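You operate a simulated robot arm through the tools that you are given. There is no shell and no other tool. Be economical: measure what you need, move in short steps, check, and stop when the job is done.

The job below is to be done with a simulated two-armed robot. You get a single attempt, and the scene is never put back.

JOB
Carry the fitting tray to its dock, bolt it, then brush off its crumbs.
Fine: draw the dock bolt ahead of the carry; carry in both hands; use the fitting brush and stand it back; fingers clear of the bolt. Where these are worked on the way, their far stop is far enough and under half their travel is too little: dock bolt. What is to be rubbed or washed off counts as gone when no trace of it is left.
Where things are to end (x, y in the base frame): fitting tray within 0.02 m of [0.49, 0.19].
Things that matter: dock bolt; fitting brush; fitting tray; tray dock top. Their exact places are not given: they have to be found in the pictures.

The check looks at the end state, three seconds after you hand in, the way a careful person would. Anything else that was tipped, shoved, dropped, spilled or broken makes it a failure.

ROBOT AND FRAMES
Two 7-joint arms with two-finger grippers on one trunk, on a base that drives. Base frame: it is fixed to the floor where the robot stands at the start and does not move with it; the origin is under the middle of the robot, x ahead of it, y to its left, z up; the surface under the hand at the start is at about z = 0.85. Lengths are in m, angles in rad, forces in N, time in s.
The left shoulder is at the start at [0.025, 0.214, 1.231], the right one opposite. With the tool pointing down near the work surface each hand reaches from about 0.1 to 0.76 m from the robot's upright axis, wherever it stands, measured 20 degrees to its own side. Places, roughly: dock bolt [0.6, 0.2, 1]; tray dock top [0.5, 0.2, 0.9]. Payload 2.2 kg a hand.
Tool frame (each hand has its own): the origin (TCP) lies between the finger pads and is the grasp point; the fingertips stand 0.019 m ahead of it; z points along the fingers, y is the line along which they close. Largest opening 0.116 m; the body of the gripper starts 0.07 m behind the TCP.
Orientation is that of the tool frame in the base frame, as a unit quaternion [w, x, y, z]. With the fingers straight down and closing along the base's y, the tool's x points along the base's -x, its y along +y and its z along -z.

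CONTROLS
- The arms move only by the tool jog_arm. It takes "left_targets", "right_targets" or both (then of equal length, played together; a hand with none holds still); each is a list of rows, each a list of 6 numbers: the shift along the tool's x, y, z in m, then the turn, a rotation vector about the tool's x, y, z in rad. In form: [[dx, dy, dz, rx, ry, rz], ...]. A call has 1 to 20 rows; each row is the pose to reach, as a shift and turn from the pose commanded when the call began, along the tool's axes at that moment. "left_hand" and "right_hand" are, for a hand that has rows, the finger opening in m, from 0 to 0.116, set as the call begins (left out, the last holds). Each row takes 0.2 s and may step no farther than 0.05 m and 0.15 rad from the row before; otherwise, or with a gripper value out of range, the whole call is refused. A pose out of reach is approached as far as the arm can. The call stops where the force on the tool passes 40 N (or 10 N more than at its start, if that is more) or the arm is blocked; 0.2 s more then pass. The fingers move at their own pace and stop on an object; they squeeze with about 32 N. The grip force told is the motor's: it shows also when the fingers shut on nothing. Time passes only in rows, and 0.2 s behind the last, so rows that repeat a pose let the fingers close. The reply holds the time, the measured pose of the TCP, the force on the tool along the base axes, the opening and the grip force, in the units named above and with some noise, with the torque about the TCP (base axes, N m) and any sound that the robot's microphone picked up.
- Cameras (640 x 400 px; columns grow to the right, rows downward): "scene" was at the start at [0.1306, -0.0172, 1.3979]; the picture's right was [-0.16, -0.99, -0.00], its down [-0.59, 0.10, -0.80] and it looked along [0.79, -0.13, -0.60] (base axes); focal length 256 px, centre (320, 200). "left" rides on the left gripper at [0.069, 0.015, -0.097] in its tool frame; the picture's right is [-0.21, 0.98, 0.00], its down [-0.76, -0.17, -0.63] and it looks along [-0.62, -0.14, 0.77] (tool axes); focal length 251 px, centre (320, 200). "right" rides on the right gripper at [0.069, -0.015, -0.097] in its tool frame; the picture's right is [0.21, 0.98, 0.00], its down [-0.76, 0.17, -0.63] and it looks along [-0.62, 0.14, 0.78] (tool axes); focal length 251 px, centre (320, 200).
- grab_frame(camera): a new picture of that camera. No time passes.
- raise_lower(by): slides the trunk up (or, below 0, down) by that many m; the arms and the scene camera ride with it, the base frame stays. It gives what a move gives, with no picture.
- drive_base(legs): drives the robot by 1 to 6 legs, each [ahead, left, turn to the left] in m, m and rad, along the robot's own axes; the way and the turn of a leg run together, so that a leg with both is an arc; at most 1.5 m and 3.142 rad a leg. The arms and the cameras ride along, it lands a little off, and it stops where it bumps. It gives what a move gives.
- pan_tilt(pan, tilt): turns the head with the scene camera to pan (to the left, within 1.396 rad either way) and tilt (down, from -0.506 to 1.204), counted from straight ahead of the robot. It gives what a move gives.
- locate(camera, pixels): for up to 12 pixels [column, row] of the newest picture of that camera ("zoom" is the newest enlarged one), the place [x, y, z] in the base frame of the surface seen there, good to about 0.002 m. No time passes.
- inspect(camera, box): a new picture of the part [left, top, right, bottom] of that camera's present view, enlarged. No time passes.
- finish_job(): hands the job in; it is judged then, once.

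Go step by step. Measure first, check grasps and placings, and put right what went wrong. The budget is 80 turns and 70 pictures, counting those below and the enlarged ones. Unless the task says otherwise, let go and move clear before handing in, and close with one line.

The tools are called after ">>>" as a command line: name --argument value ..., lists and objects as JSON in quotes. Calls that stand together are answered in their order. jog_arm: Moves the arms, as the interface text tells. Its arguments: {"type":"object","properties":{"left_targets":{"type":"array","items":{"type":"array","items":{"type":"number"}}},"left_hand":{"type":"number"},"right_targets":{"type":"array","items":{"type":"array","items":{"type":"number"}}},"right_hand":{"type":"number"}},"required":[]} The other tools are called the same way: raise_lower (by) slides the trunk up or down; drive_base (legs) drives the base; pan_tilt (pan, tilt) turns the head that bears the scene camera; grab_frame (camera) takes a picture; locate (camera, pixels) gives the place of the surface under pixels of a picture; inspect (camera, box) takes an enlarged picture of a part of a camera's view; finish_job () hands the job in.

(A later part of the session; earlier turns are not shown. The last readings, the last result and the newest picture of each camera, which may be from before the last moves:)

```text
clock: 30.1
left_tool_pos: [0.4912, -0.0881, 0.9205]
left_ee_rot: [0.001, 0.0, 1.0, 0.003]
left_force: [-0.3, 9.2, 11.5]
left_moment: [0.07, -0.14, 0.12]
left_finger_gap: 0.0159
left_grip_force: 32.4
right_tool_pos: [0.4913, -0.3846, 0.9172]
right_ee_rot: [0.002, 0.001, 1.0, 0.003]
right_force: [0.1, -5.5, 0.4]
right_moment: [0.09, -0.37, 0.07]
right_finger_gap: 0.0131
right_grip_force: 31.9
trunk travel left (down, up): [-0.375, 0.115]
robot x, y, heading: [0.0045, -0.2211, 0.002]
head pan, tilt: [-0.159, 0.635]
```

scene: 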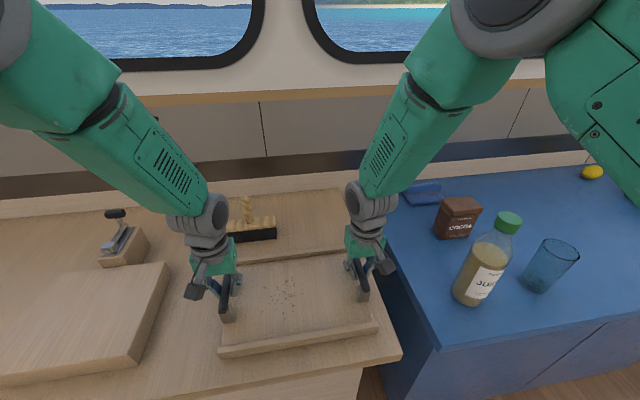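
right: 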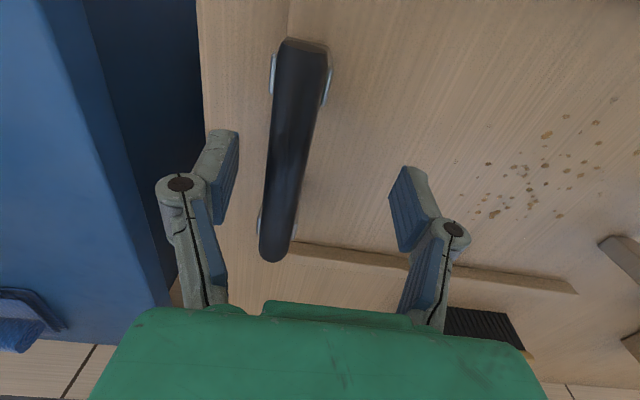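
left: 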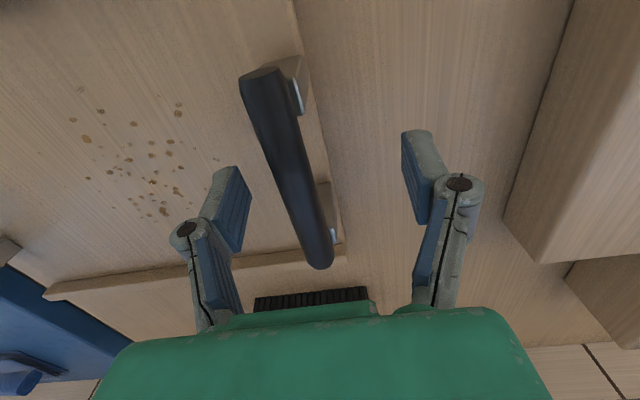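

Internal forces are nearly gone. I'll lift both hands together by 0.15 m.

>>> jog_arm --left_targets '[[0, 0, -0.01, 0, 0, 0], [0, 0, -0.025, 0, 0, 0], [0, 0, -0.04, 0, 0, 0], [0, 0, -0.06, 0, 0, 0], [0, 0, -0.08, 0, 0, 0], [0, 0, -0.1, 0, 0, 0], [0, 0, -0.12, 0, 0, 0], [0, 0, -0.14, 0, 0, 0], [0, 0, -0.15, 0, 0, 0], [0, 0, -0.15, 0, 0, 0], [0, 0, -0.15, 0, 0, 0]]' --right_targets '[[0, 0, -0.01, 0, 0, 0], [0, 0, -0.025, 0, 0, 0], [0, 0, -0.04, 0, 0, 0], [0, 0, -0.06, 0, 0, 0], [0, 0, -0.08, 0, 0, 0], [0, 0, -0.1, 0, 0, 0], [0, 0, -0.12, 0, 0, 0], [0, 0, -0.14, 0, 0, 0], [0, 0, -0.15, 0, 0, 0], [0, 0, -0.15, 0, 0, 0], [0, 0, -0.15, 0, 0, 0]]'

>>> grab_frame --camera "scene"

```text
clock: 32.5
left_tool_pos: [0.4908, -0.0899, 1.0707]
left_ee_rot: [0.0, 0.0, 1.0, 0.003]
left_force: [-1.2, -9.0, -6.4]
left_moment: [-0.07, -0.12, -0.11]
left_finger_gap: 0.0158
left_grip_force: 32.4
right_tool_pos: [0.4919, -0.3873, 1.0675]
right_ee_rot: [0.001, 0.0, 1.0, 0.003]
right_force: [1.1, 8.1, -6.5]
right_moment: [0.08, 0.19, -0.02]
right_finger_gap: 0.0129
right_grip_force: 31.7
trunk travel left (down, up): [-0.375, 0.115]
robot x, y, heading: [0.0069, -0.2222, -0.0]
head pan, tilt: [-0.159, 0.635]
```

```text
39 pictures are left
```

scene: 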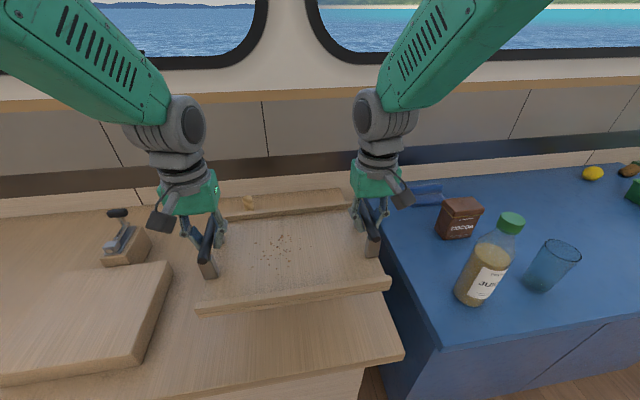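

The tray is level and lifted. I'll drive left in short legs, partway first, and then check what stands to the left.

>>> drive_base --legs '[[0, 0.07, 0], [0, 0.07, 0], [0, 0.06, 0]]'

>>> jog_arm --left_targets '[[0, 0, 0, 0, 0, 0], [0, 0, 0, 0, 0, 0], [0, 0, 0, 0, 0, 0], [0, 0, 0, 0, 0, 0]]' --right_targets '[[0, 0, 0, 0, 0, 0], [0, 0, 0, 0, 0, 0], [0, 0, 0, 0, 0, 0], [0, 0, 0, 0, 0, 0]]'

>>> pan_tilt --pan 0.1 --tilt 0.635

>>> grab_frame --camera "scene"

```text
clock: 34.7
left_tool_pos: [0.4917, 0.1099, 1.0702]
left_ee_rot: [0.0, 0.0, 1.0, 0.003]
left_force: [-1.0, -15.5, -5.8]
left_moment: [-0.04, -0.82, -0.23]
left_finger_gap: 0.0156
left_grip_force: 31.9
right_tool_pos: [0.493, -0.1874, 1.0686]
right_ee_rot: [0.0, 0.001, 1.0, 0.004]
right_force: [1.9, 15.6, -6.2]
right_moment: [0.0, 0.8, -0.2]
right_finger_gap: 0.0127
right_grip_force: 32.2
trunk travel left (down, up): [-0.375, 0.115]
robot x, y, heading: [0.0061, -0.0176, -0.003]
head pan, tilt: [-0.159, 0.635]
```

```text
clock: 35.7
left_tool_pos: [0.4867, 0.117, 1.0709]
left_ee_rot: [0.003, 0.0, 1.0, 0.0]
left_force: [-0.8, 0.7, -5.8]
left_moment: [-0.06, -0.44, -0.1]
left_finger_gap: 0.0156
left_grip_force: 32.3
right_tool_pos: [0.4886, -0.1796, 1.0718]
right_ee_rot: [0.002, 0.0, 1.0, 0.001]
right_force: [1.2, 1.5, -6.6]
right_moment: [-0.06, 0.47, -0.2]
right_finger_gap: 0.0125
right_grip_force: 31.7
trunk travel left (down, up): [-0.375, 0.115]
robot x, y, heading: [0.0042, -0.0217, -0.001]
head pan, tilt: [-0.159, 0.635]
```

```text
clock: 36.5
left_tool_pos: [0.4882, 0.1099, 1.072]
left_ee_rot: [0.002, 0.0, 1.0, 0.002]
left_force: [-0.6, 0.1, -5.9]
left_moment: [-0.05, 0.0, 0.04]
left_finger_gap: 0.0155
left_grip_force: 31.9
right_tool_pos: [0.4874, -0.1848, 1.069]
right_ee_rot: [0.002, 0.001, 1.0, 0.003]
right_force: [1.1, 0.9, -5.9]
right_moment: [0.01, 0.07, -0.01]
right_finger_gap: 0.0122
right_grip_force: 32.1
trunk travel left (down, up): [-0.375, 0.115]
robot x, y, heading: [0.0034, -0.0262, -0.002]
head pan, tilt: [0.099, 0.635]
```

```text
38 pictures are left
```

scene: 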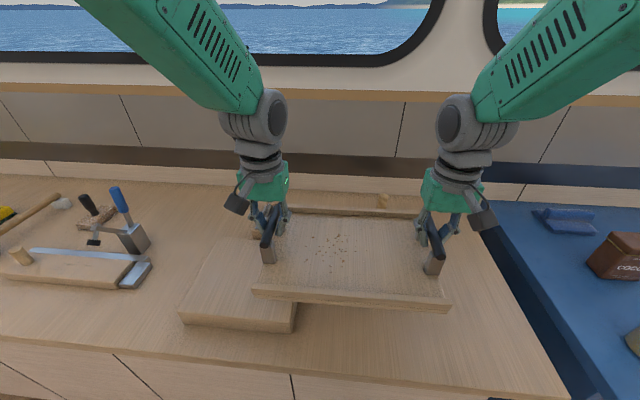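

The grip is steady and the crumbs are still on the tray. I'll measure the clamp lever at (116,190) before driving on.

>>> locate --camera "scene" --pixels '[[116, 190], [84, 198], [140, 240], [130, 285], [255, 295], [446, 308], [182, 322], [293, 330], [300, 213]]'

>>> drive_base --legs '[[0, 0.07, 0], [0, 0.07, 0], [0, 0.07, 0]]'

>>> jog_arm --left_targets '[[0, 0, 0, 0, 0, 0], [0, 0, 0, 0, 0, 0], [0, 0, 0, 0, 0, 0], [0, 0, 0, 0, 0, 0], [0, 0, 0, 0, 0, 0], [0, 0, 0, 0, 0, 0]]' --right_targets '[[0, 0, 0, 0, 0, 0], [0, 0, 0, 0, 0, 0], [0, 0, 0, 0, 0, 0], [0, 0, 0, 0, 0, 0], [0, 0, 0, 0, 0, 0], [0, 0, 0, 0, 0, 0]]'

>>> grab_frame --camera "scene"

```text
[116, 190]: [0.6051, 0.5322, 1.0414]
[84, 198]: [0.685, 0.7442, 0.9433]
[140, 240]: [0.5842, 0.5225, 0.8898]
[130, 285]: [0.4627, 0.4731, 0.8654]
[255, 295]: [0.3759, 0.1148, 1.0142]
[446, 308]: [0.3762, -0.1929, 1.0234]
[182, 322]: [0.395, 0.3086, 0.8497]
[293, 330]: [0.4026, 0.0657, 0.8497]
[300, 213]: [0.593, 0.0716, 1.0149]
```

```text
clock: 38.7
left_tool_pos: [0.4882, 0.3353, 1.0702]
left_ee_rot: [0.003, 0.002, 1.0, -0.003]
left_force: [-1.9, 0.6, -6.0]
left_moment: [0.02, -0.49, -0.22]
left_finger_gap: 0.0154
left_grip_force: 31.6
right_tool_pos: [0.4881, 0.0381, 1.071]
right_ee_rot: [0.002, 0.001, 1.0, -0.002]
right_force: [1.1, 2.4, -5.7]
right_moment: [-0.15, 0.52, -0.13]
right_finger_gap: 0.0121
right_grip_force: 32.0
trunk travel left (down, up): [-0.375, 0.115]
robot x, y, heading: [0.0036, 0.1941, -0.001]
head pan, tilt: [0.099, 0.635]
```

```text
clock: 40.1
left_tool_pos: [0.4846, 0.3182, 1.0743]
left_ee_rot: [0.003, 0.002, 1.0, 0.004]
left_force: [-1.7, 0.2, -6.7]
left_moment: [0.05, 0.34, 0.07]
left_finger_gap: 0.0154
left_grip_force: 31.6
right_tool_pos: [0.484, 0.0215, 1.0713]
right_ee_rot: [0.004, 0.002, 1.0, 0.005]
right_force: [0.6, -1.6, -6.5]
right_moment: [0.07, -0.3, -0.01]
right_finger_gap: 0.0121
right_grip_force: 32.0
trunk travel left (down, up): [-0.375, 0.115]
robot x, y, heading: [0.006, 0.1906, -0.001]
head pan, tilt: [0.099, 0.635]
```

```text
37 pictures are left
```

scene: 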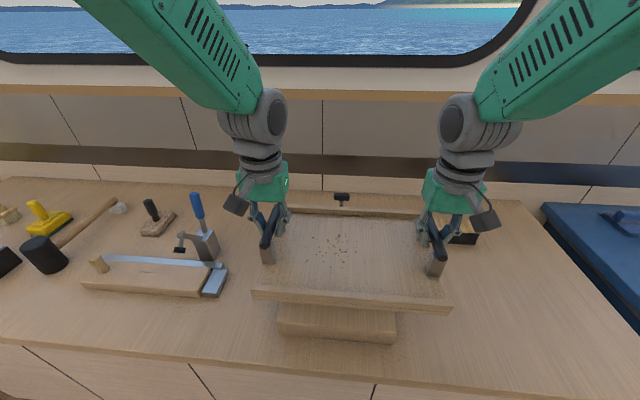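

The tray is over the dock. The hand midpoint is about (0.484, 0.170), so I'll shift +0.005 in x and +0.018 in y and let it settle.

>>> jog_arm --left_targets '[[-0.002, 0.006, 0, 0, 0, 0], [-0.004, 0.012, 0, 0, 0, 0], [-0.005, 0.016, 0, 0, 0, 0], [-0.005, 0.016, 0, 0, 0, 0], [-0.005, 0.016, 0, 0, 0, 0], [-0.005, 0.016, 0, 0, 0, 0], [-0.005, 0.016, 0, 0, 0, 0], [-0.005, 0.016, 0, 0, 0, 0]]' --right_targets '[[-0.002, 0.006, 0, 0, 0, 0], [-0.004, 0.012, 0, 0, 0, 0], [-0.005, 0.016, 0, 0, 0, 0], [-0.005, 0.016, 0, 0, 0, 0], [-0.005, 0.016, 0, 0, 0, 0], [-0.005, 0.016, 0, 0, 0, 0], [-0.005, 0.016, 0, 0, 0, 0], [-0.005, 0.016, 0, 0, 0, 0]]'

>>> jog_arm --right_targets '[[0, 0, 0, 0, 0, 0], [0, 0, 0, 0, 0, 0]]'

>>> grab_frame --camera "scene"

>>> locate --camera "scene" --pixels '[[256, 294], [447, 308], [350, 301], [320, 216], [420, 216], [342, 196], [276, 330], [396, 340], [290, 212]]'

```text
clock: 41.9
left_tool_pos: [0.4907, 0.3366, 1.0743]
left_ee_rot: [0.004, 0.001, 1.0, 0.004]
left_force: [0.2, 16.3, -6.7]
left_moment: [0.08, 0.19, 0.08]
left_finger_gap: 0.0152
left_grip_force: 31.8
right_tool_pos: [0.4891, 0.0407, 1.0732]
right_ee_rot: [0.003, 0.002, 1.0, 0.004]
right_force: [-1.2, -16.3, -6.2]
right_moment: [0.01, -0.14, 0.13]
right_finger_gap: 0.0121
right_grip_force: 32.4
trunk travel left (down, up): [-0.375, 0.115]
robot x, y, heading: [0.0046, 0.1908, -0.006]
head pan, tilt: [0.099, 0.635]
```

```text
clock: 42.5
left_tool_pos: [0.4891, 0.3416, 1.0714]
left_ee_rot: [0.003, 0.0, 1.0, 0.002]
left_force: [-0.2, 20.0, -6.2]
left_moment: [0.06, 0.01, -0.02]
left_finger_gap: 0.0152
left_grip_force: 31.6
right_tool_pos: [0.4888, 0.0468, 1.073]
right_ee_rot: [0.003, 0.002, 1.0, 0.001]
right_force: [-0.1, -20.7, -5.5]
right_moment: [0.0, 0.0, 0.04]
right_finger_gap: 0.012
right_grip_force: 31.9
trunk travel left (down, up): [-0.375, 0.115]
robot x, y, heading: [0.0034, 0.1925, -0.004]
head pan, tilt: [0.099, 0.635]
```

```text
36 pictures are left
```

scene: 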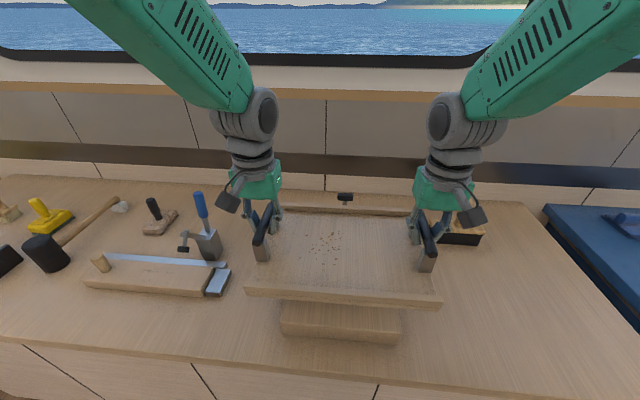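

```text
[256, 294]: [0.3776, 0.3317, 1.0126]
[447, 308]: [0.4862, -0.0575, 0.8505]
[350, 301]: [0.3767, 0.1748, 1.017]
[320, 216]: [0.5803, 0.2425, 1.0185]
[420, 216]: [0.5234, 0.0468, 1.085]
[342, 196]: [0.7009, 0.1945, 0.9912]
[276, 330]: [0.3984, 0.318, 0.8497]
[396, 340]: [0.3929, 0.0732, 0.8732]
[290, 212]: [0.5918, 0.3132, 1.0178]
```

The tray front edge is at x 0.377 (same as before, so centre ≈ 0.489) and the y midpoint is ≈ 0.193. I'll relax the spacing and lower gently by about 0.1 m.

>>> jog_arm --left_targets '[[0.001, 0, 0.012, 0, 0, 0], [0.001, 0, 0.026, 0, 0, 0], [0.001, 0, 0.04, 0, 0, 0], [0.001, 0, 0.054, 0, 0, 0], [0.001, 0, 0.066, 0, 0, 0], [0.001, 0, 0.076, 0, 0, 0], [0.001, 0, 0.084, 0, 0, 0], [0.001, 0, 0.088, 0, 0, 0], [0.001, 0, 0.088, 0, 0, 0], [0.001, 0, 0.088, 0, 0, 0], [0.001, 0, 0.088, 0, 0, 0]]' --right_targets '[[0.001, -0.003, 0.012, 0, 0, 0], [0.001, -0.004, 0.026, 0, 0, 0], [0.001, -0.004, 0.04, 0, 0, 0], [0.001, -0.004, 0.054, 0, 0, 0], [0.001, -0.004, 0.066, 0, 0, 0], [0.001, -0.004, 0.076, 0, 0, 0], [0.001, -0.004, 0.084, 0, 0, 0], [0.001, -0.004, 0.088, 0, 0, 0], [0.001, -0.004, 0.088, 0, 0, 0], [0.001, -0.004, 0.088, 0, 0, 0], [0.001, -0.004, 0.088, 0, 0, 0]]'

>>> grab_frame --camera "scene"

```text
clock: 44.9
left_tool_pos: [0.4894, 0.3384, 0.9859]
left_ee_rot: [0.003, 0.002, 1.0, 0.001]
left_force: [-0.4, -30.4, -5.6]
left_moment: [-0.06, -0.01, 0.04]
left_finger_gap: 0.015
left_grip_force: 31.5
right_tool_pos: [0.4878, 0.0424, 0.9842]
right_ee_rot: [0.003, 0.001, 1.0, 0.003]
right_force: [1.2, 29.5, -6.1]
right_moment: [-0.07, 0.06, -0.19]
right_finger_gap: 0.0116
right_grip_force: 31.8
trunk travel left (down, up): [-0.375, 0.115]
robot x, y, heading: [0.0094, 0.1898, -0.01]
head pan, tilt: [0.099, 0.635]
```

```text
35 pictures are left
```

scene: 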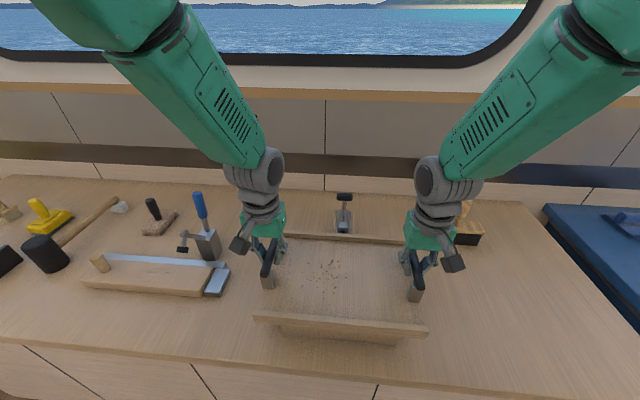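

The tray hovers about 0.015 m above the dock with a 30 N pull between the hands. I'll ease that by 2 mm each and lower the rest.

>>> jog_arm --left_targets '[[0, -0.001, 0.004, 0, 0, 0], [0, -0.002, 0.008, 0, 0, 0], [0, -0.002, 0.011, 0, 0, 0], [0, -0.002, 0.014, 0, 0, 0], [0, -0.002, 0.017, 0, 0, 0], [0, -0.002, 0.017, 0, 0, 0], [0, -0.002, 0.017, 0, 0, 0]]' --right_targets '[[0, 0.001, 0.004, 0, 0, 0], [0, 0.002, 0.008, 0, 0, 0], [0, 0.002, 0.011, 0, 0, 0], [0, 0.002, 0.014, 0, 0, 0], [0, 0.002, 0.017, 0, 0, 0], [0, 0.002, 0.017, 0, 0, 0], [0, 0.002, 0.017, 0, 0, 0]]'

>>> inspect --camera "scene" --box '[220, 180, 460, 360]'

```text
clock: 46.5
left_tool_pos: [0.4914, 0.3386, 0.97]
left_ee_rot: [0.004, 0.0, 1.0, 0.002]
left_force: [1.8, -13.1, 6.9]
left_moment: [-0.06, 0.56, -0.23]
left_finger_gap: 0.0151
left_grip_force: 32.3
right_tool_pos: [0.4868, 0.0432, 0.968]
right_ee_rot: [0.003, 0.003, 1.0, 0.003]
right_force: [2.9, 13.7, -4.7]
right_moment: [-0.07, 0.64, -0.35]
right_finger_gap: 0.0119
right_grip_force: 31.9
trunk travel left (down, up): [-0.375, 0.115]
robot x, y, heading: [0.0059, 0.1927, -0.005]
head pan, tilt: [0.099, 0.635]
```

```text
2.22 times, centred on (340, 270) of scene
```

zoom: 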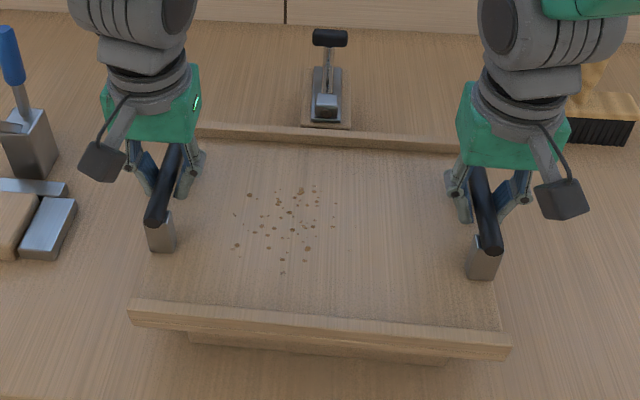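

The left side already bears on the dock, so I'll lower the last 3 mm and check the contact.

>>> jog_arm --left_targets '[[0, -0.001, 0.001, 0, 0, 0], [0, -0.001, 0.002, 0, 0, 0], [0, -0.001, 0.002, 0, 0, 0]]' --right_targets '[[0, 0.001, 0.002, 0, 0, 0], [0, 0.001, 0.004, 0, 0, 0], [0, 0.001, 0.004, 0, 0, 0]]'

>>> grab_frame --camera "scene"

>>> locate --camera "scene" --pixels '[[271, 322], [409, 335], [300, 242], [380, 245], [300, 236], [342, 226], [343, 233], [270, 278], [415, 290], [340, 290]]'

```text
clock: 47.3
left_tool_pos: [0.4896, 0.3387, 0.967]
left_ee_rot: [0.005, 0.002, 1.0, 0.002]
left_force: [5.9, 6.0, 11.1]
left_moment: [0.04, -0.04, -0.26]
left_finger_gap: 0.0139
left_grip_force: 32.3
right_tool_pos: [0.488, 0.0412, 0.9647]
right_ee_rot: [0.005, 0.003, 1.0, 0.002]
right_force: [0.1, -7.3, 5.2]
right_moment: [0.02, 0.17, -0.09]
right_finger_gap: 0.0115
right_grip_force: 32.2
trunk travel left (down, up): [-0.375, 0.115]
robot x, y, heading: [0.0054, 0.1913, -0.003]
head pan, tilt: [0.099, 0.635]
```

```text
33 pictures are left
```

scene: 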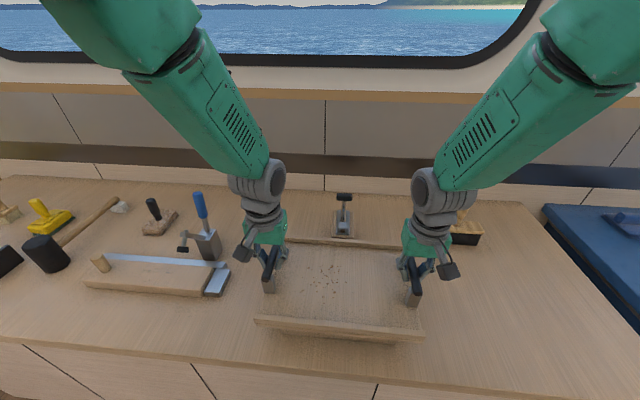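

```text
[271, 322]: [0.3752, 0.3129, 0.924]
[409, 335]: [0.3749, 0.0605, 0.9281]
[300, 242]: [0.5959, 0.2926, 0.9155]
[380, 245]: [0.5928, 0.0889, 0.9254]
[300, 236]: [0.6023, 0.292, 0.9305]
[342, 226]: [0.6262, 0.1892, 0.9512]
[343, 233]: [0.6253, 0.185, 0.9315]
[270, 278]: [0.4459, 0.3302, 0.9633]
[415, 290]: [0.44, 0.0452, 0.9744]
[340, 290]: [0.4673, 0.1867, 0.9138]
```

The tray sits on the dock, with rails at x 0.375–0.602 and z about 0.93, and both hands read upward force. I'll release and rise straight up.

>>> jog_arm --left_targets '[[0, 0, 0, 0, 0, 0], [0, 0, 0, 0, 0, 0], [0, 0, 0, 0, 0, 0], [0, 0, -0.02, 0, 0, 0], [0, 0, -0.045, 0, 0, 0], [0, 0, -0.08, 0, 0, 0], [0, 0, -0.11, 0, 0, 0], [0, 0, -0.14, 0, 0, 0], [0, 0, -0.16, 0, 0, 0], [0, 0, -0.16, 0, 0, 0], [0, 0, -0.16, 0, 0, 0]]' --right_targets '[[0, 0, 0, 0, 0, 0], [0, 0, 0, 0, 0, 0], [0, 0, 0, 0, 0, 0], [0, 0, -0.02, 0, 0, 0], [0, 0, -0.045, 0, 0, 0], [0, 0, -0.08, 0, 0, 0], [0, 0, -0.11, 0, 0, 0], [0, 0, -0.14, 0, 0, 0], [0, 0, -0.16, 0, 0, 0], [0, 0, -0.16, 0, 0, 0], [0, 0, -0.16, 0, 0, 0]]' --left_hand 0.08 --right_hand 0.08

>>> grab_frame --camera "scene"

```text
clock: 49.7
left_tool_pos: [0.4893, 0.3358, 1.1268]
left_ee_rot: [0.004, 0.002, 1.0, 0.001]
left_force: [0.3, 0.6, -0.6]
left_moment: [0.03, 0.02, -0.01]
left_finger_gap: 0.0803
left_grip_force: 0.0
right_tool_pos: [0.4855, 0.0437, 1.1248]
right_ee_rot: [0.004, 0.003, 1.0, 0.003]
right_force: [0.0, 0.7, -0.6]
right_moment: [0.02, 0.03, -0.01]
right_finger_gap: 0.0802
right_grip_force: 0.1
trunk travel left (down, up): [-0.375, 0.115]
robot x, y, heading: [0.0072, 0.1905, -0.0]
head pan, tilt: [0.099, 0.635]
```

```text
32 pictures are left
```

scene: 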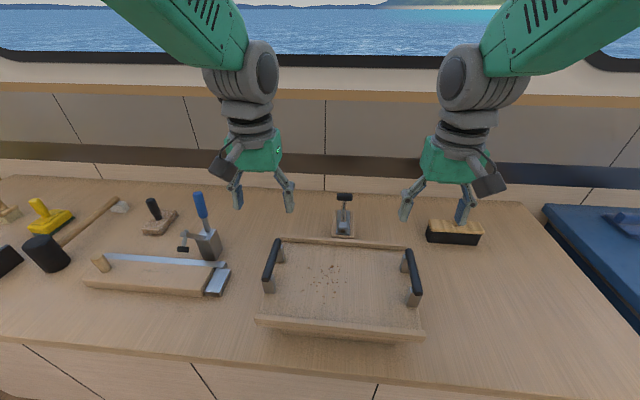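

The tray is set down cleanly. I'll drive 0.19 m back to the right so the left hand can reach the bolt and the right hand the brush, then let the sway settle.

>>> locate --camera "scene" --pixels '[[267, 281], [282, 240], [405, 252], [417, 297], [258, 320], [422, 335], [281, 237], [414, 245], [310, 280], [345, 265], [330, 268]]'

>>> drive_base --legs '[[0, -0.07, 0], [0, -0.06, 0], [0, -0.06, 0]]'

>>> jog_arm --right_targets '[[0, 0, 0, 0, 0, 0], [0, 0, 0, 0, 0, 0], [0, 0, 0, 0, 0, 0], [0, 0, 0, 0, 0, 0], [0, 0, 0, 0, 0, 0], [0, 0, 0, 0, 0, 0], [0, 0, 0, 0, 0, 0], [0, 0, 0, 0, 0, 0]]'

>>> grab_frame --camera "scene"

```text
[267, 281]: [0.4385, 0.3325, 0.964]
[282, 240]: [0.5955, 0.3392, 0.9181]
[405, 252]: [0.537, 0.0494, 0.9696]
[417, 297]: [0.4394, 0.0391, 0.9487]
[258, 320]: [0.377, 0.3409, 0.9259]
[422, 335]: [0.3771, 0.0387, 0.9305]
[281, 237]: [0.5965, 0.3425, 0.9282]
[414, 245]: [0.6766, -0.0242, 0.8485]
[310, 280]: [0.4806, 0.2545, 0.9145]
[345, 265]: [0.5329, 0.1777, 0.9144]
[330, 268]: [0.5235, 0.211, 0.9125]
```

```text
clock: 51.8
left_tool_pos: [0.4886, 0.1618, 1.1246]
left_ee_rot: [0.003, 0.0, 1.0, -0.003]
left_force: [0.5, 0.6, -0.3]
left_moment: [-0.11, 0.07, 0.02]
left_finger_gap: 0.08
left_grip_force: 0.3
right_tool_pos: [0.4849, -0.1282, 1.1273]
right_ee_rot: [0.004, 0.002, 1.0, -0.003]
right_force: [0.1, 1.2, 0.7]
right_moment: [-0.13, 0.0, 0.01]
right_finger_gap: 0.0799
right_grip_force: 0.1
trunk travel left (down, up): [-0.375, 0.115]
robot x, y, heading: [0.0049, 0.007, -0.005]
head pan, tilt: [0.099, 0.635]
```

```text
clock: 53.6
left_tool_pos: [0.4867, 0.1583, 1.127]
left_ee_rot: [0.004, -0.001, 1.0, -0.002]
left_force: [0.5, 0.0, 0.4]
left_moment: [-0.01, 0.0, 0.02]
left_finger_gap: 0.08
left_grip_force: 0.1
right_tool_pos: [0.4827, -0.1332, 1.127]
right_ee_rot: [0.006, 0.001, 1.0, 0.0]
right_force: [-0.9, 1.3, 0.5]
right_moment: [-0.01, 0.03, 0.0]
right_finger_gap: 0.08
right_grip_force: 0.1
trunk travel left (down, up): [-0.375, 0.115]
robot x, y, heading: [0.0048, 0.0132, -0.003]
head pan, tilt: [0.099, 0.635]
```

```text
31 pictures are left
```

scene: 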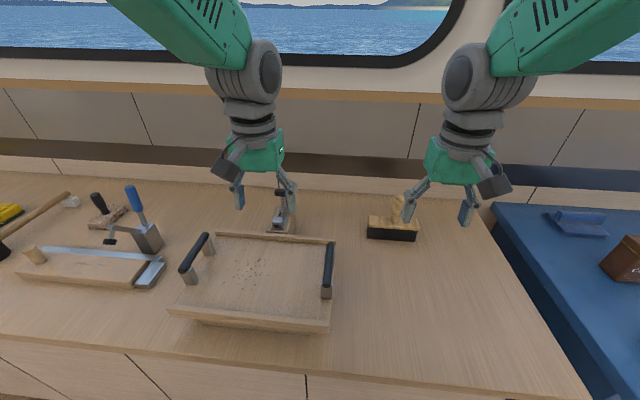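

The tray is at about (0.489, 0.190). I'll move the left hand over the drawn knob at about (0.708, 0.188).

>>> jog_arm --left_targets '[[-0.04, 0.005, 0, 0, 0, 0], [-0.08, 0.01, 0, 0, 0, 0], [-0.12, 0.015, 0, 0, 0, 0], [-0.16, 0.02, 0, 0, 0, 0], [-0.2, 0.025, 0, 0, 0.004, 0], [-0.221, 0.03, 0.01, 0, 0.008, 0], [-0.221, 0.03, 0.04, 0, 0.008, 0], [-0.221, 0.03, 0.06, 0, 0.008, 0], [-0.221, 0.03, 0.06, 0, 0.008, 0], [-0.221, 0.03, 0.06, 0, 0.008, 0], [-0.221, 0.03, 0.06, 0, 0.008, 0]]'

>>> grab_frame --camera "left"

>>> inspect --camera "scene" --box '[230, 170, 340, 250]'

```text
clock: 56.0
left_tool_pos: [0.7081, 0.181, 1.0696]
left_ee_rot: [0.0, 0.0, 1.0, 0.002]
left_force: [0.1, 0.1, 0.5]
left_moment: [-0.01, 0.0, -0.02]
left_finger_gap: 0.0799
left_grip_force: 0.1
right_tool_pos: [0.4821, -0.1406, 1.1267]
right_ee_rot: [0.006, 0.0, 1.0, 0.003]
right_force: [-0.3, 0.3, 0.0]
right_moment: [-0.01, -0.02, -0.03]
right_finger_gap: 0.0798
right_grip_force: 0.1
trunk travel left (down, up): [-0.375, 0.115]
robot x, y, heading: [0.002, 0.0095, 0.001]
head pan, tilt: [0.099, 0.635]
```

```text
30 pictures are left
```

left: 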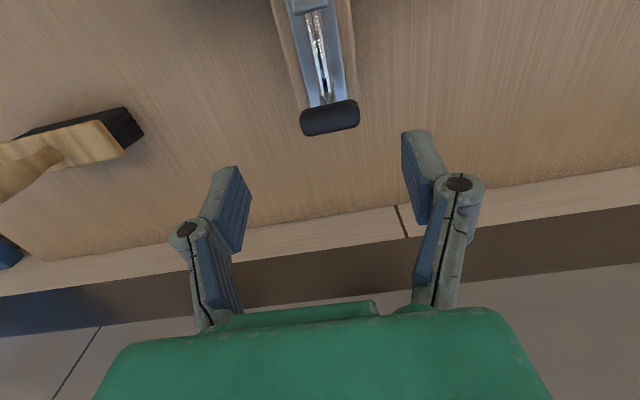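

```text
5.00 times, centred on (285, 210) of scene
```

zoom: 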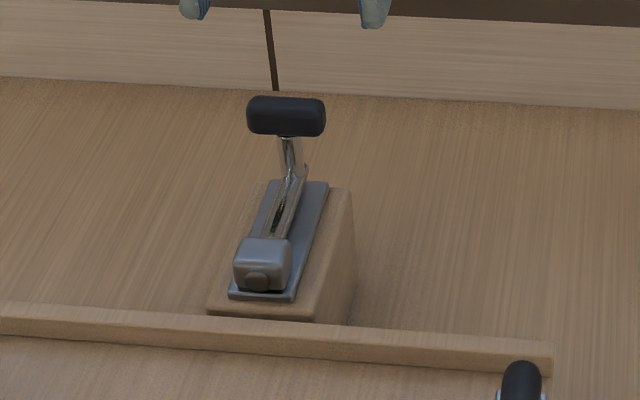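

The knob lies between the fingers. I'll lower 0.08 m, close, and check.

>>> jog_arm --left_targets '[[0, 0.004, 0.03, 0, 0, 0], [0, 0.005, 0.06, 0, 0, 0], [0, 0.005, 0.079, 0, 0, 0], [0, 0.005, 0.079, 0, 0, 0], [0, 0.005, 0.079, 0, 0, 0]]'

>>> jog_arm --left_targets '[[0, 0, 0, 0, 0, 0], [0, 0, 0, 0, 0, 0], [0, 0, 0, 0, 0, 0]]' --left_hand 0.025

>>> inspect --camera "scene" --box '[230, 170, 340, 250]'

```text
clock: 57.2
left_tool_pos: [0.7104, 0.1858, 0.993]
left_ee_rot: [0.0, 0.001, 1.0, 0.001]
left_force: [0.3, 0.2, -0.5]
left_moment: [-0.04, 0.02, -0.02]
left_finger_gap: 0.0801
left_grip_force: 0.0
right_tool_pos: [0.4834, -0.1381, 1.128]
right_ee_rot: [0.006, 0.002, 1.0, 0.001]
right_force: [1.2, -0.5, -0.3]
right_moment: [-0.04, -0.01, 0.01]
right_finger_gap: 0.0798
right_grip_force: 0.1
trunk travel left (down, up): [-0.375, 0.115]
robot x, y, heading: [0.0058, 0.0099, -0.006]
head pan, tilt: [0.099, 0.635]
```

```text
clock: 58.0
left_tool_pos: [0.7111, 0.1881, 0.991]
left_ee_rot: [0.001, 0.0, 1.0, 0.002]
left_force: [-0.9, 24.1, 0.2]
left_moment: [-0.06, 0.03, -0.12]
left_finger_gap: 0.0437
left_grip_force: 44.7
right_tool_pos: [0.4825, -0.1382, 1.1259]
right_ee_rot: [0.006, 0.002, 1.0, 0.002]
right_force: [0.2, 0.2, -0.2]
right_moment: [0.03, -0.01, -0.03]
right_finger_gap: 0.08
right_grip_force: 0.1
trunk travel left (down, up): [-0.375, 0.115]
robot x, y, heading: [0.003, 0.0055, -0.004]
head pan, tilt: [0.099, 0.635]
```

```text
5.00 times, centred on (285, 210) of scene
```

zoom: 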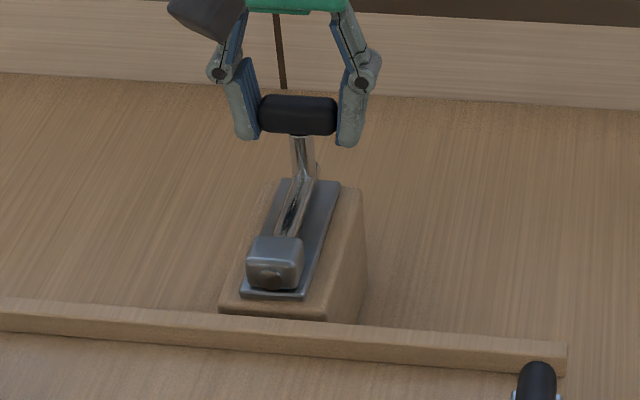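

The knob is gripped (0.0437 m). I'll slide it -x to throw the bolt over the tray rail, up to its stop.

>>> jog_arm --left_targets '[[0.008, 0.002, 0, 0, 0, 0], [0.016, 0.003, 0, 0, 0, 0], [0.024, 0.003, 0, 0, 0, 0], [0.032, 0.003, 0, 0, 0, 0], [0.04, 0.003, 0, 0, 0, 0], [0.046, 0.003, 0, 0, 0, 0], [0.052, 0.003, 0, 0, 0, 0], [0.056, 0.003, 0, 0, 0, 0], [0.058, 0.003, 0, 0, 0, 0]]'

>>> inspect --camera "scene" --box '[230, 170, 340, 250]'

```text
clock: 60.0
left_tool_pos: [0.6568, 0.1878, 0.9916]
left_ee_rot: [0.005, 0.001, 1.0, 0.001]
left_force: [35.3, 3.0, -0.7]
left_moment: [0.0, -0.55, 0.03]
left_finger_gap: 0.0438
left_grip_force: 44.9
right_tool_pos: [0.4857, -0.1413, 1.1251]
right_ee_rot: [0.004, 0.002, 1.0, 0.003]
right_force: [-0.5, 0.3, -1.2]
right_moment: [0.02, -0.01, -0.01]
right_finger_gap: 0.0799
right_grip_force: 0.1
trunk travel left (down, up): [-0.375, 0.115]
robot x, y, heading: [0.0075, 0.0099, -0.006]
head pan, tilt: [0.099, 0.635]
```

```text
5.00 times, centred on (285, 210) of scene
```

zoom: 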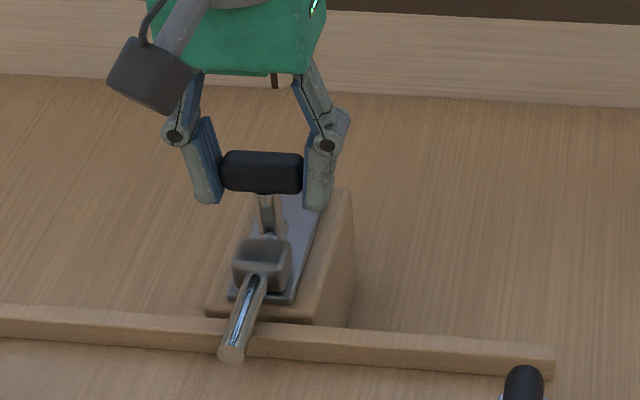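

The bolt bar lies over the tray rail, and the 35 N shows it is at the stop. I'll release, rise straight up, and draw the left hand back.

>>> jog_arm --left_targets '[[-0.003, 0, 0, 0, 0, 0], [-0.003, 0, 0, 0, 0, 0], [-0.003, 0, -0.02, 0, 0, 0], [-0.003, 0, -0.05, 0, 0, 0], [-0.003, 0, -0.09, 0, 0, 0], [-0.003, 0, -0.13, 0, 0, 0], [0.03, 0.02, -0.15, 0, 0, 0], [0.06, 0.05, -0.165, 0, 0, 0], [0.09, 0.08, -0.18, 0, 0, 0], [0.12, 0.11, -0.19, 0, 0, 0], [0.15, 0.14, -0.19, 0, 0, 0], [0.18, 0.17, -0.19, 0, 0, 0], [0.21, 0.2, -0.19, 0, 0, 0], [0.21, 0.2, -0.19, 0, 0, 0], [0.21, 0.2, -0.19, 0, 0, 0]]' --left_hand 0.08

>>> grab_frame --camera "scene"

>>> inspect --camera "scene" --box '[340, 180, 450, 260]'

>>> locate --camera "zoom" --pixels '[[325, 130], [322, 170], [320, 100], [160, 220], [440, 230], [160, 260], [440, 270], [175, 190], [430, 200], [160, 300], [440, 310]]'

```text
clock: 63.2
left_tool_pos: [0.4361, 0.388, 1.1815]
left_ee_rot: [0.001, 0.0, 1.0, 0.002]
left_force: [-0.2, -0.3, 0.4]
left_moment: [-0.01, 0.0, -0.03]
left_finger_gap: 0.0799
left_grip_force: 0.0
right_tool_pos: [0.4822, -0.1422, 1.1261]
right_ee_rot: [0.007, 0.002, 1.0, 0.003]
right_force: [-0.5, -0.2, 0.2]
right_moment: [0.0, -0.02, -0.01]
right_finger_gap: 0.0798
right_grip_force: 0.2
trunk travel left (down, up): [-0.375, 0.115]
robot x, y, heading: [0.0057, 0.0041, -0.005]
head pan, tilt: [0.099, 0.635]
```

```text
26 pictures are left
```

scene: 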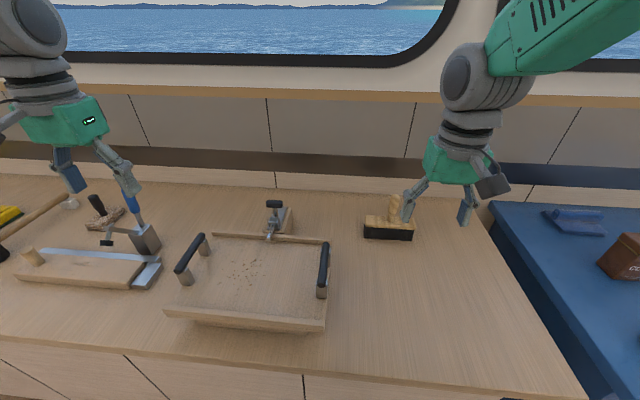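

```text
5.00 times, centred on (395, 220) of scene
```

zoom: 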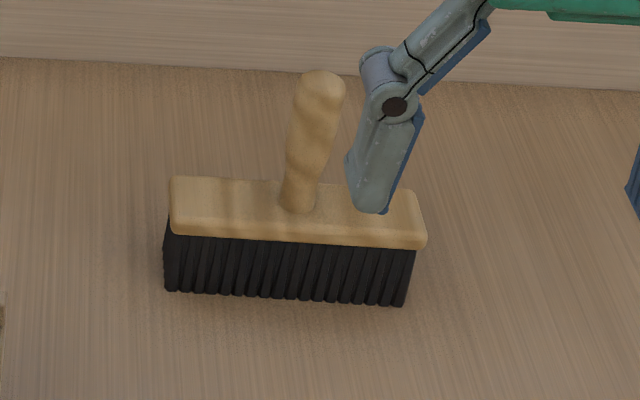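

```text
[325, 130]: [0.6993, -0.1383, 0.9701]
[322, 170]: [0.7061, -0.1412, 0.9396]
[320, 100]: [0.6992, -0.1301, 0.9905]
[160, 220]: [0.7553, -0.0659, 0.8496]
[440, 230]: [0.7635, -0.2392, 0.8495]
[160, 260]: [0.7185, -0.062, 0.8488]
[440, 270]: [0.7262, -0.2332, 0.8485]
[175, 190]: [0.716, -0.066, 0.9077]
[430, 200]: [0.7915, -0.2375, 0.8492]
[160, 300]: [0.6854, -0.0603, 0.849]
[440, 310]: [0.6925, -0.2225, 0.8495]
```

The left hand is clear. The brush handle is at about (0.705, -0.139), z 0.91–1.0, and the head spans y -0.066 to -0.215. I'll bring the right hand over the handle and measure the crumbs' extent.

>>> jog_arm --right_targets '[[-0.04, 0, 0, 0, 0.004, 0], [-0.08, 0, 0, 0, 0.008, 0], [-0.12, 0, 0, 0, 0.012, 0], [-0.16, 0.001, 0, 0, 0.014, 0], [-0.2, 0.002, 0.01, 0, 0.014, 0], [-0.224, 0.003, 0.03, 0, 0.014, 0], [-0.224, 0.003, 0.06, 0, 0.014, 0], [-0.224, 0.003, 0.08, 0, 0.014, 0], [-0.224, 0.003, 0.08, 0, 0.014, 0], [-0.224, 0.003, 0.08, 0, 0.014, 0]]' --right_hand 0.07

>>> grab_frame --camera "right"

>>> inspect --camera "scene" --box '[190, 220, 320, 320]'

>>> locate --camera "right" --pixels '[[330, 90], [300, 80], [350, 80], [320, 120]]'

```text
clock: 65.4
left_tool_pos: [0.4358, 0.3887, 1.1822]
left_ee_rot: [0.0, 0.001, 1.0, 0.002]
left_force: [0.1, -0.3, -0.3]
left_moment: [-0.04, 0.0, 0.0]
left_finger_gap: 0.0801
left_grip_force: 0.1
right_tool_pos: [0.7092, -0.1404, 1.0491]
right_ee_rot: [-0.001, 0.001, 1.0, 0.002]
right_force: [-0.3, -0.9, 0.9]
right_moment: [0.02, -0.02, -0.02]
right_finger_gap: 0.0698
right_grip_force: 0.1
trunk travel left (down, up): [-0.375, 0.115]
robot x, y, heading: [0.0045, 0.0047, 0.001]
head pan, tilt: [0.099, 0.635]
```

```text
24 pictures are left
```

right: 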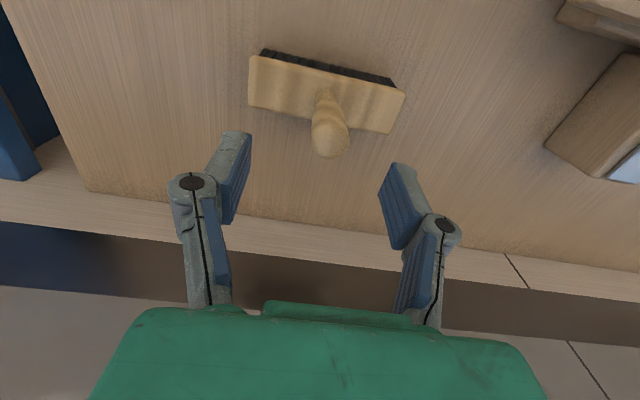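

```text
4.00 times, centred on (255, 270) of scene
```

zoom: 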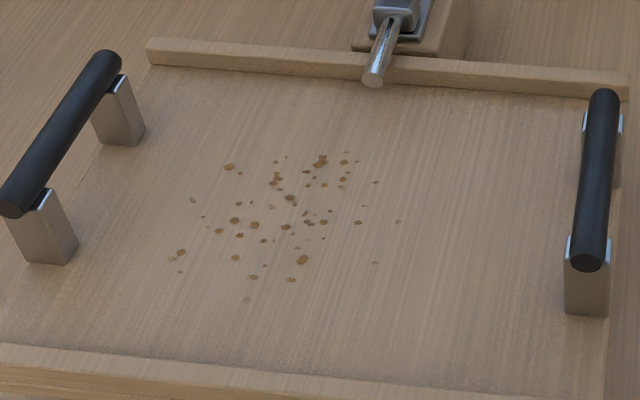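

```text
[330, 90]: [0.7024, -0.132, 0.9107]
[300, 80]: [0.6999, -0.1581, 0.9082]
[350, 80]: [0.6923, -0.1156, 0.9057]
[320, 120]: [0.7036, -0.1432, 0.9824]
```

The hand is aligned over the handle. I'll lower 0.1 m to z ≈ 0.947, close, and locate the crumb edges in the zoom.

>>> locate --camera "zoom" --pixels '[[172, 259], [347, 152], [399, 221], [247, 300], [376, 263], [193, 200], [228, 166], [374, 80], [270, 65], [270, 360]]'

>>> jog_arm --right_targets '[[0, 0, 0.03, 0, 0, 0], [0, 0, 0.06, 0, 0, 0], [0, 0, 0.085, 0, 0, 0], [0, 0, 0.101, 0, 0, 0], [0, 0, 0.101, 0, 0, 0], [0, 0, 0.101, 0, 0, 0]]'

>>> jog_arm --right_targets '[[0, 0, 0, 0, 0, 0], [0, 0, 0, 0, 0, 0], [0, 0, 0, 0, 0, 0], [0, 0, 0, 0, 0, 0]]' --right_hand 0.0

>>> grab_frame --camera "right"

```text
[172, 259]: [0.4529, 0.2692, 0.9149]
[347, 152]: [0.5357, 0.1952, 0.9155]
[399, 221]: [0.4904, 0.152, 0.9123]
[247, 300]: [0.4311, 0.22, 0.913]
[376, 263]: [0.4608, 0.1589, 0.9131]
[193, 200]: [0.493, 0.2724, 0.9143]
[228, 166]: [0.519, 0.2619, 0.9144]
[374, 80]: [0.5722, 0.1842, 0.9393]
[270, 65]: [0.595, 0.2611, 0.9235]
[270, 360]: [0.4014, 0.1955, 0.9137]
```

```text
clock: 66.8
left_tool_pos: [0.4377, 0.3875, 1.1816]
left_ee_rot: [0.001, 0.001, 1.0, 0.002]
left_force: [0.5, 0.3, 0.0]
left_moment: [0.01, -0.02, -0.03]
left_finger_gap: 0.0802
left_grip_force: 0.1
right_tool_pos: [0.7075, -0.1377, 0.9462]
right_ee_rot: [-0.002, 0.002, 1.0, 0.004]
right_force: [-0.1, -0.4, -0.2]
right_moment: [0.0, 0.0, 0.0]
right_finger_gap: 0.0698
right_grip_force: 0.1
trunk travel left (down, up): [-0.375, 0.115]
robot x, y, heading: [0.0062, 0.0069, -0.0]
head pan, tilt: [0.099, 0.635]
```

```text
clock: 67.8
left_tool_pos: [0.4379, 0.387, 1.1817]
left_ee_rot: [0.0, 0.001, 1.0, 0.002]
left_force: [-0.6, 0.1, -0.1]
left_moment: [-0.03, -0.01, -0.02]
left_finger_gap: 0.0802
left_grip_force: 0.0
right_tool_pos: [0.7085, -0.1375, 0.9478]
right_ee_rot: [-0.002, 0.002, 1.0, 0.002]
right_force: [-0.2, -1.0, -0.3]
right_moment: [0.01, -0.01, -0.04]
right_finger_gap: 0.0232
right_grip_force: 31.9
trunk travel left (down, up): [-0.375, 0.115]
robot x, y, heading: [0.0039, 0.0073, -0.005]
head pan, tilt: [0.099, 0.635]
```

```text
22 pictures are left
```

right: 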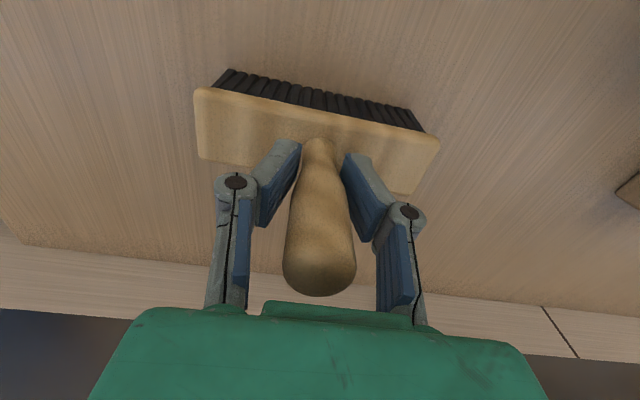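

The handle is gripped at 0.0232 m with TCP home (0.7085, -0.1375, 0.9475). The crumbs span x 0.43–0.54 and y 0.15–0.275. I'll lift the brush, draw it back, and drive left 0.24 m.

>>> jog_arm --right_targets '[[0, 0, -0.02, 0, 0, 0], [0, 0, -0.05, 0, 0, 0], [0, 0, -0.09, 0, 0, 0], [0, 0, -0.13, 0, 0, 0], [0, 0, -0.17, 0, 0, 0], [0.04, 0, -0.19, 0, 0, 0], [0.08, 0, -0.19, 0, 0, 0], [0.12, 0, -0.19, 0, 0, 0], [0.16, 0, -0.19, 0, 0, 0], [0.2, 0, -0.19, 0, 0, 0], [0.215, 0, -0.19, 0, 0, 0], [0.215, 0, -0.19, 0, 0, 0]]'

>>> drive_base --legs '[[0, 0.08, 0], [0, 0.08, 0], [0, 0.08, 0]]'

>>> jog_arm --right_targets '[[0, 0, 0, 0, 0, 0], [0, 0, 0, 0, 0, 0], [0, 0, 0, 0, 0, 0], [0, 0, 0, 0, 0, 0], [0, 0, 0, 0, 0, 0], [0, 0, 0, 0, 0, 0], [0, 0, 0, 0, 0, 0], [0, 0, 0, 0, 0, 0]]'

>>> grab_frame --camera "scene"

```text
clock: 70.4
left_tool_pos: [0.4371, 0.3871, 1.1807]
left_ee_rot: [0.001, 0.001, 1.0, 0.001]
left_force: [-0.6, 1.0, 0.2]
left_moment: [0.01, 0.02, 0.0]
left_finger_gap: 0.0799
left_grip_force: 0.1
right_tool_pos: [0.4925, -0.1408, 1.139]
right_ee_rot: [-0.001, 0.001, 1.0, 0.002]
right_force: [-0.5, -0.6, -1.4]
right_moment: [0.0, -0.01, -0.06]
right_finger_gap: 0.0235
right_grip_force: 32.1
trunk travel left (down, up): [-0.375, 0.115]
robot x, y, heading: [0.0076, 0.0022, -0.004]
head pan, tilt: [0.099, 0.635]
```

```text
clock: 72.8
left_tool_pos: [0.4382, 0.6638, 1.1725]
left_ee_rot: [0.0, -0.002, 1.0, -0.01]
left_force: [-0.1, 0.4, -1.1]
left_moment: [-0.12, -0.03, 0.03]
left_finger_gap: 0.0803
left_grip_force: 0.0
right_tool_pos: [0.4927, 0.133, 1.1408]
right_ee_rot: [0.0, 0.0, 1.0, -0.008]
right_force: [0.0, 1.3, -1.1]
right_moment: [-0.14, -0.05, 0.01]
right_finger_gap: 0.0236
right_grip_force: 32.6
trunk travel left (down, up): [-0.375, 0.115]
robot x, y, heading: [0.0052, 0.2568, -0.006]
head pan, tilt: [0.099, 0.635]
```

```text
clock: 74.8
left_tool_pos: [0.4297, 0.5951, 1.1979]
left_ee_rot: [0.004, 0.0, 1.0, 0.021]
left_force: [0.3, -1.7, 0.8]
left_moment: [0.11, -0.02, 0.0]
left_finger_gap: 0.08
left_grip_force: 0.0
right_tool_pos: [0.4859, 0.0682, 1.135]
right_ee_rot: [0.002, 0.001, 1.0, 0.022]
right_force: [0.1, -0.5, -0.5]
right_moment: [0.13, -0.01, -0.01]
right_finger_gap: 0.0233
right_grip_force: 31.6
trunk travel left (down, up): [-0.375, 0.115]
robot x, y, heading: [0.0084, 0.2575, -0.007]
head pan, tilt: [0.099, 0.635]
stopped in row 8 (right hand): the arm was blocked; the commanded pose is now the measured one
```

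```text
21 pictures are left
```

scene: 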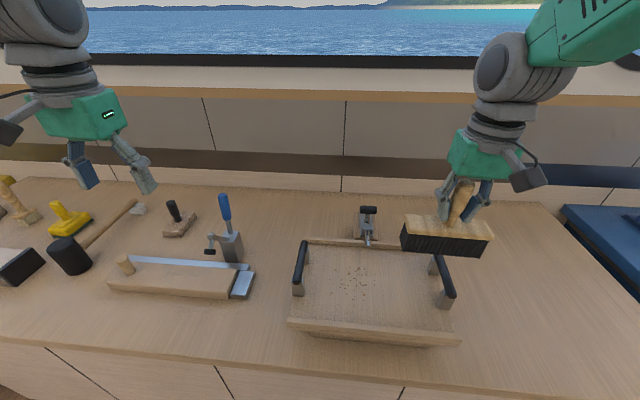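

It is still swaying, so I'll wait.

>>> jog_arm --left_targets '[[0, 0, 0, 0, 0, 0], [0, 0, 0, 0, 0, 0], [0, 0, 0, 0, 0, 0], [0, 0, 0, 0, 0, 0], [0, 0, 0, 0, 0, 0], [0, 0, 0, 0, 0, 0], [0, 0, 0, 0, 0, 0], [0, 0, 0, 0, 0, 0], [0, 0, 0, 0, 0, 0], [0, 0, 0, 0, 0, 0], [0, 0, 0, 0, 0, 0], [0, 0, 0, 0, 0, 0], [0, 0, 0, 0, 0, 0], [0, 0, 0, 0, 0, 0]]'

>>> jog_arm --left_targets '[[0, 0, 0, 0, 0, 0], [0, 0, 0, 0, 0, 0], [0, 0, 0, 0, 0, 0], [0, 0, 0, 0, 0, 0], [0, 0, 0, 0, 0, 0]]'

>>> jog_arm --left_targets '[[0, 0, 0, 0, 0, 0], [0, 0, 0, 0, 0, 0], [0, 0, 0, 0, 0, 0], [0, 0, 0, 0, 0, 0], [0, 0, 0, 0, 0, 0]]'

```text
clock: 77.8
left_tool_pos: [0.431, 0.6056, 1.1927]
left_ee_rot: [0.002, -0.002, 1.0, 0.017]
left_force: [0.3, 0.1, 1.0]
left_moment: [0.02, 0.01, -0.02]
left_finger_gap: 0.08
left_grip_force: 0.0
right_tool_pos: [0.4886, 0.078, 1.1353]
right_ee_rot: [0.002, -0.002, 1.0, 0.017]
right_force: [0.4, -0.8, -1.4]
right_moment: [0.06, 0.03, 0.02]
right_finger_gap: 0.0236
right_grip_force: 32.0
trunk travel left (down, up): [-0.375, 0.115]
robot x, y, heading: [0.0062, 0.2596, -0.0]
head pan, tilt: [0.099, 0.635]
```

```text
clock: 79.2
left_tool_pos: [0.4277, 0.6284, 1.1917]
left_ee_rot: [0.004, -0.004, 1.0, 0.011]
left_force: [0.6, -0.1, -0.5]
left_moment: [0.03, -0.02, 0.01]
left_finger_gap: 0.0803
left_grip_force: 0.1
right_tool_pos: [0.4845, 0.1016, 1.1382]
right_ee_rot: [0.004, -0.004, 1.0, 0.012]
right_force: [0.6, -1.3, -2.2]
right_moment: [0.03, 0.02, 0.01]
right_finger_gap: 0.0234
right_grip_force: 31.9
trunk travel left (down, up): [-0.375, 0.115]
robot x, y, heading: [0.006, 0.2717, -0.004]
head pan, tilt: [0.099, 0.635]
stopped in row 5 (left hand): the arm was blocked; the commanded pose is now the measured one
```

```text
clock: 80.6
left_tool_pos: [0.4237, 0.6492, 1.1845]
left_ee_rot: [0.005, -0.002, 1.0, -0.002]
left_force: [0.3, 1.4, -0.2]
left_moment: [-0.14, 0.03, -0.02]
left_finger_gap: 0.0801
left_grip_force: 0.0
right_tool_pos: [0.4812, 0.1219, 1.144]
right_ee_rot: [0.005, -0.004, 1.0, 0.001]
right_force: [-1.0, 1.9, -1.8]
right_moment: [-0.09, -0.03, -0.01]
right_finger_gap: 0.0233
right_grip_force: 32.4
trunk travel left (down, up): [-0.375, 0.115]
robot x, y, heading: [0.0092, 0.2681, -0.004]
head pan, tilt: [0.099, 0.635]
stopped in row 5 (left hand): the arm was blocked; the commanded pose is now the measured one
```

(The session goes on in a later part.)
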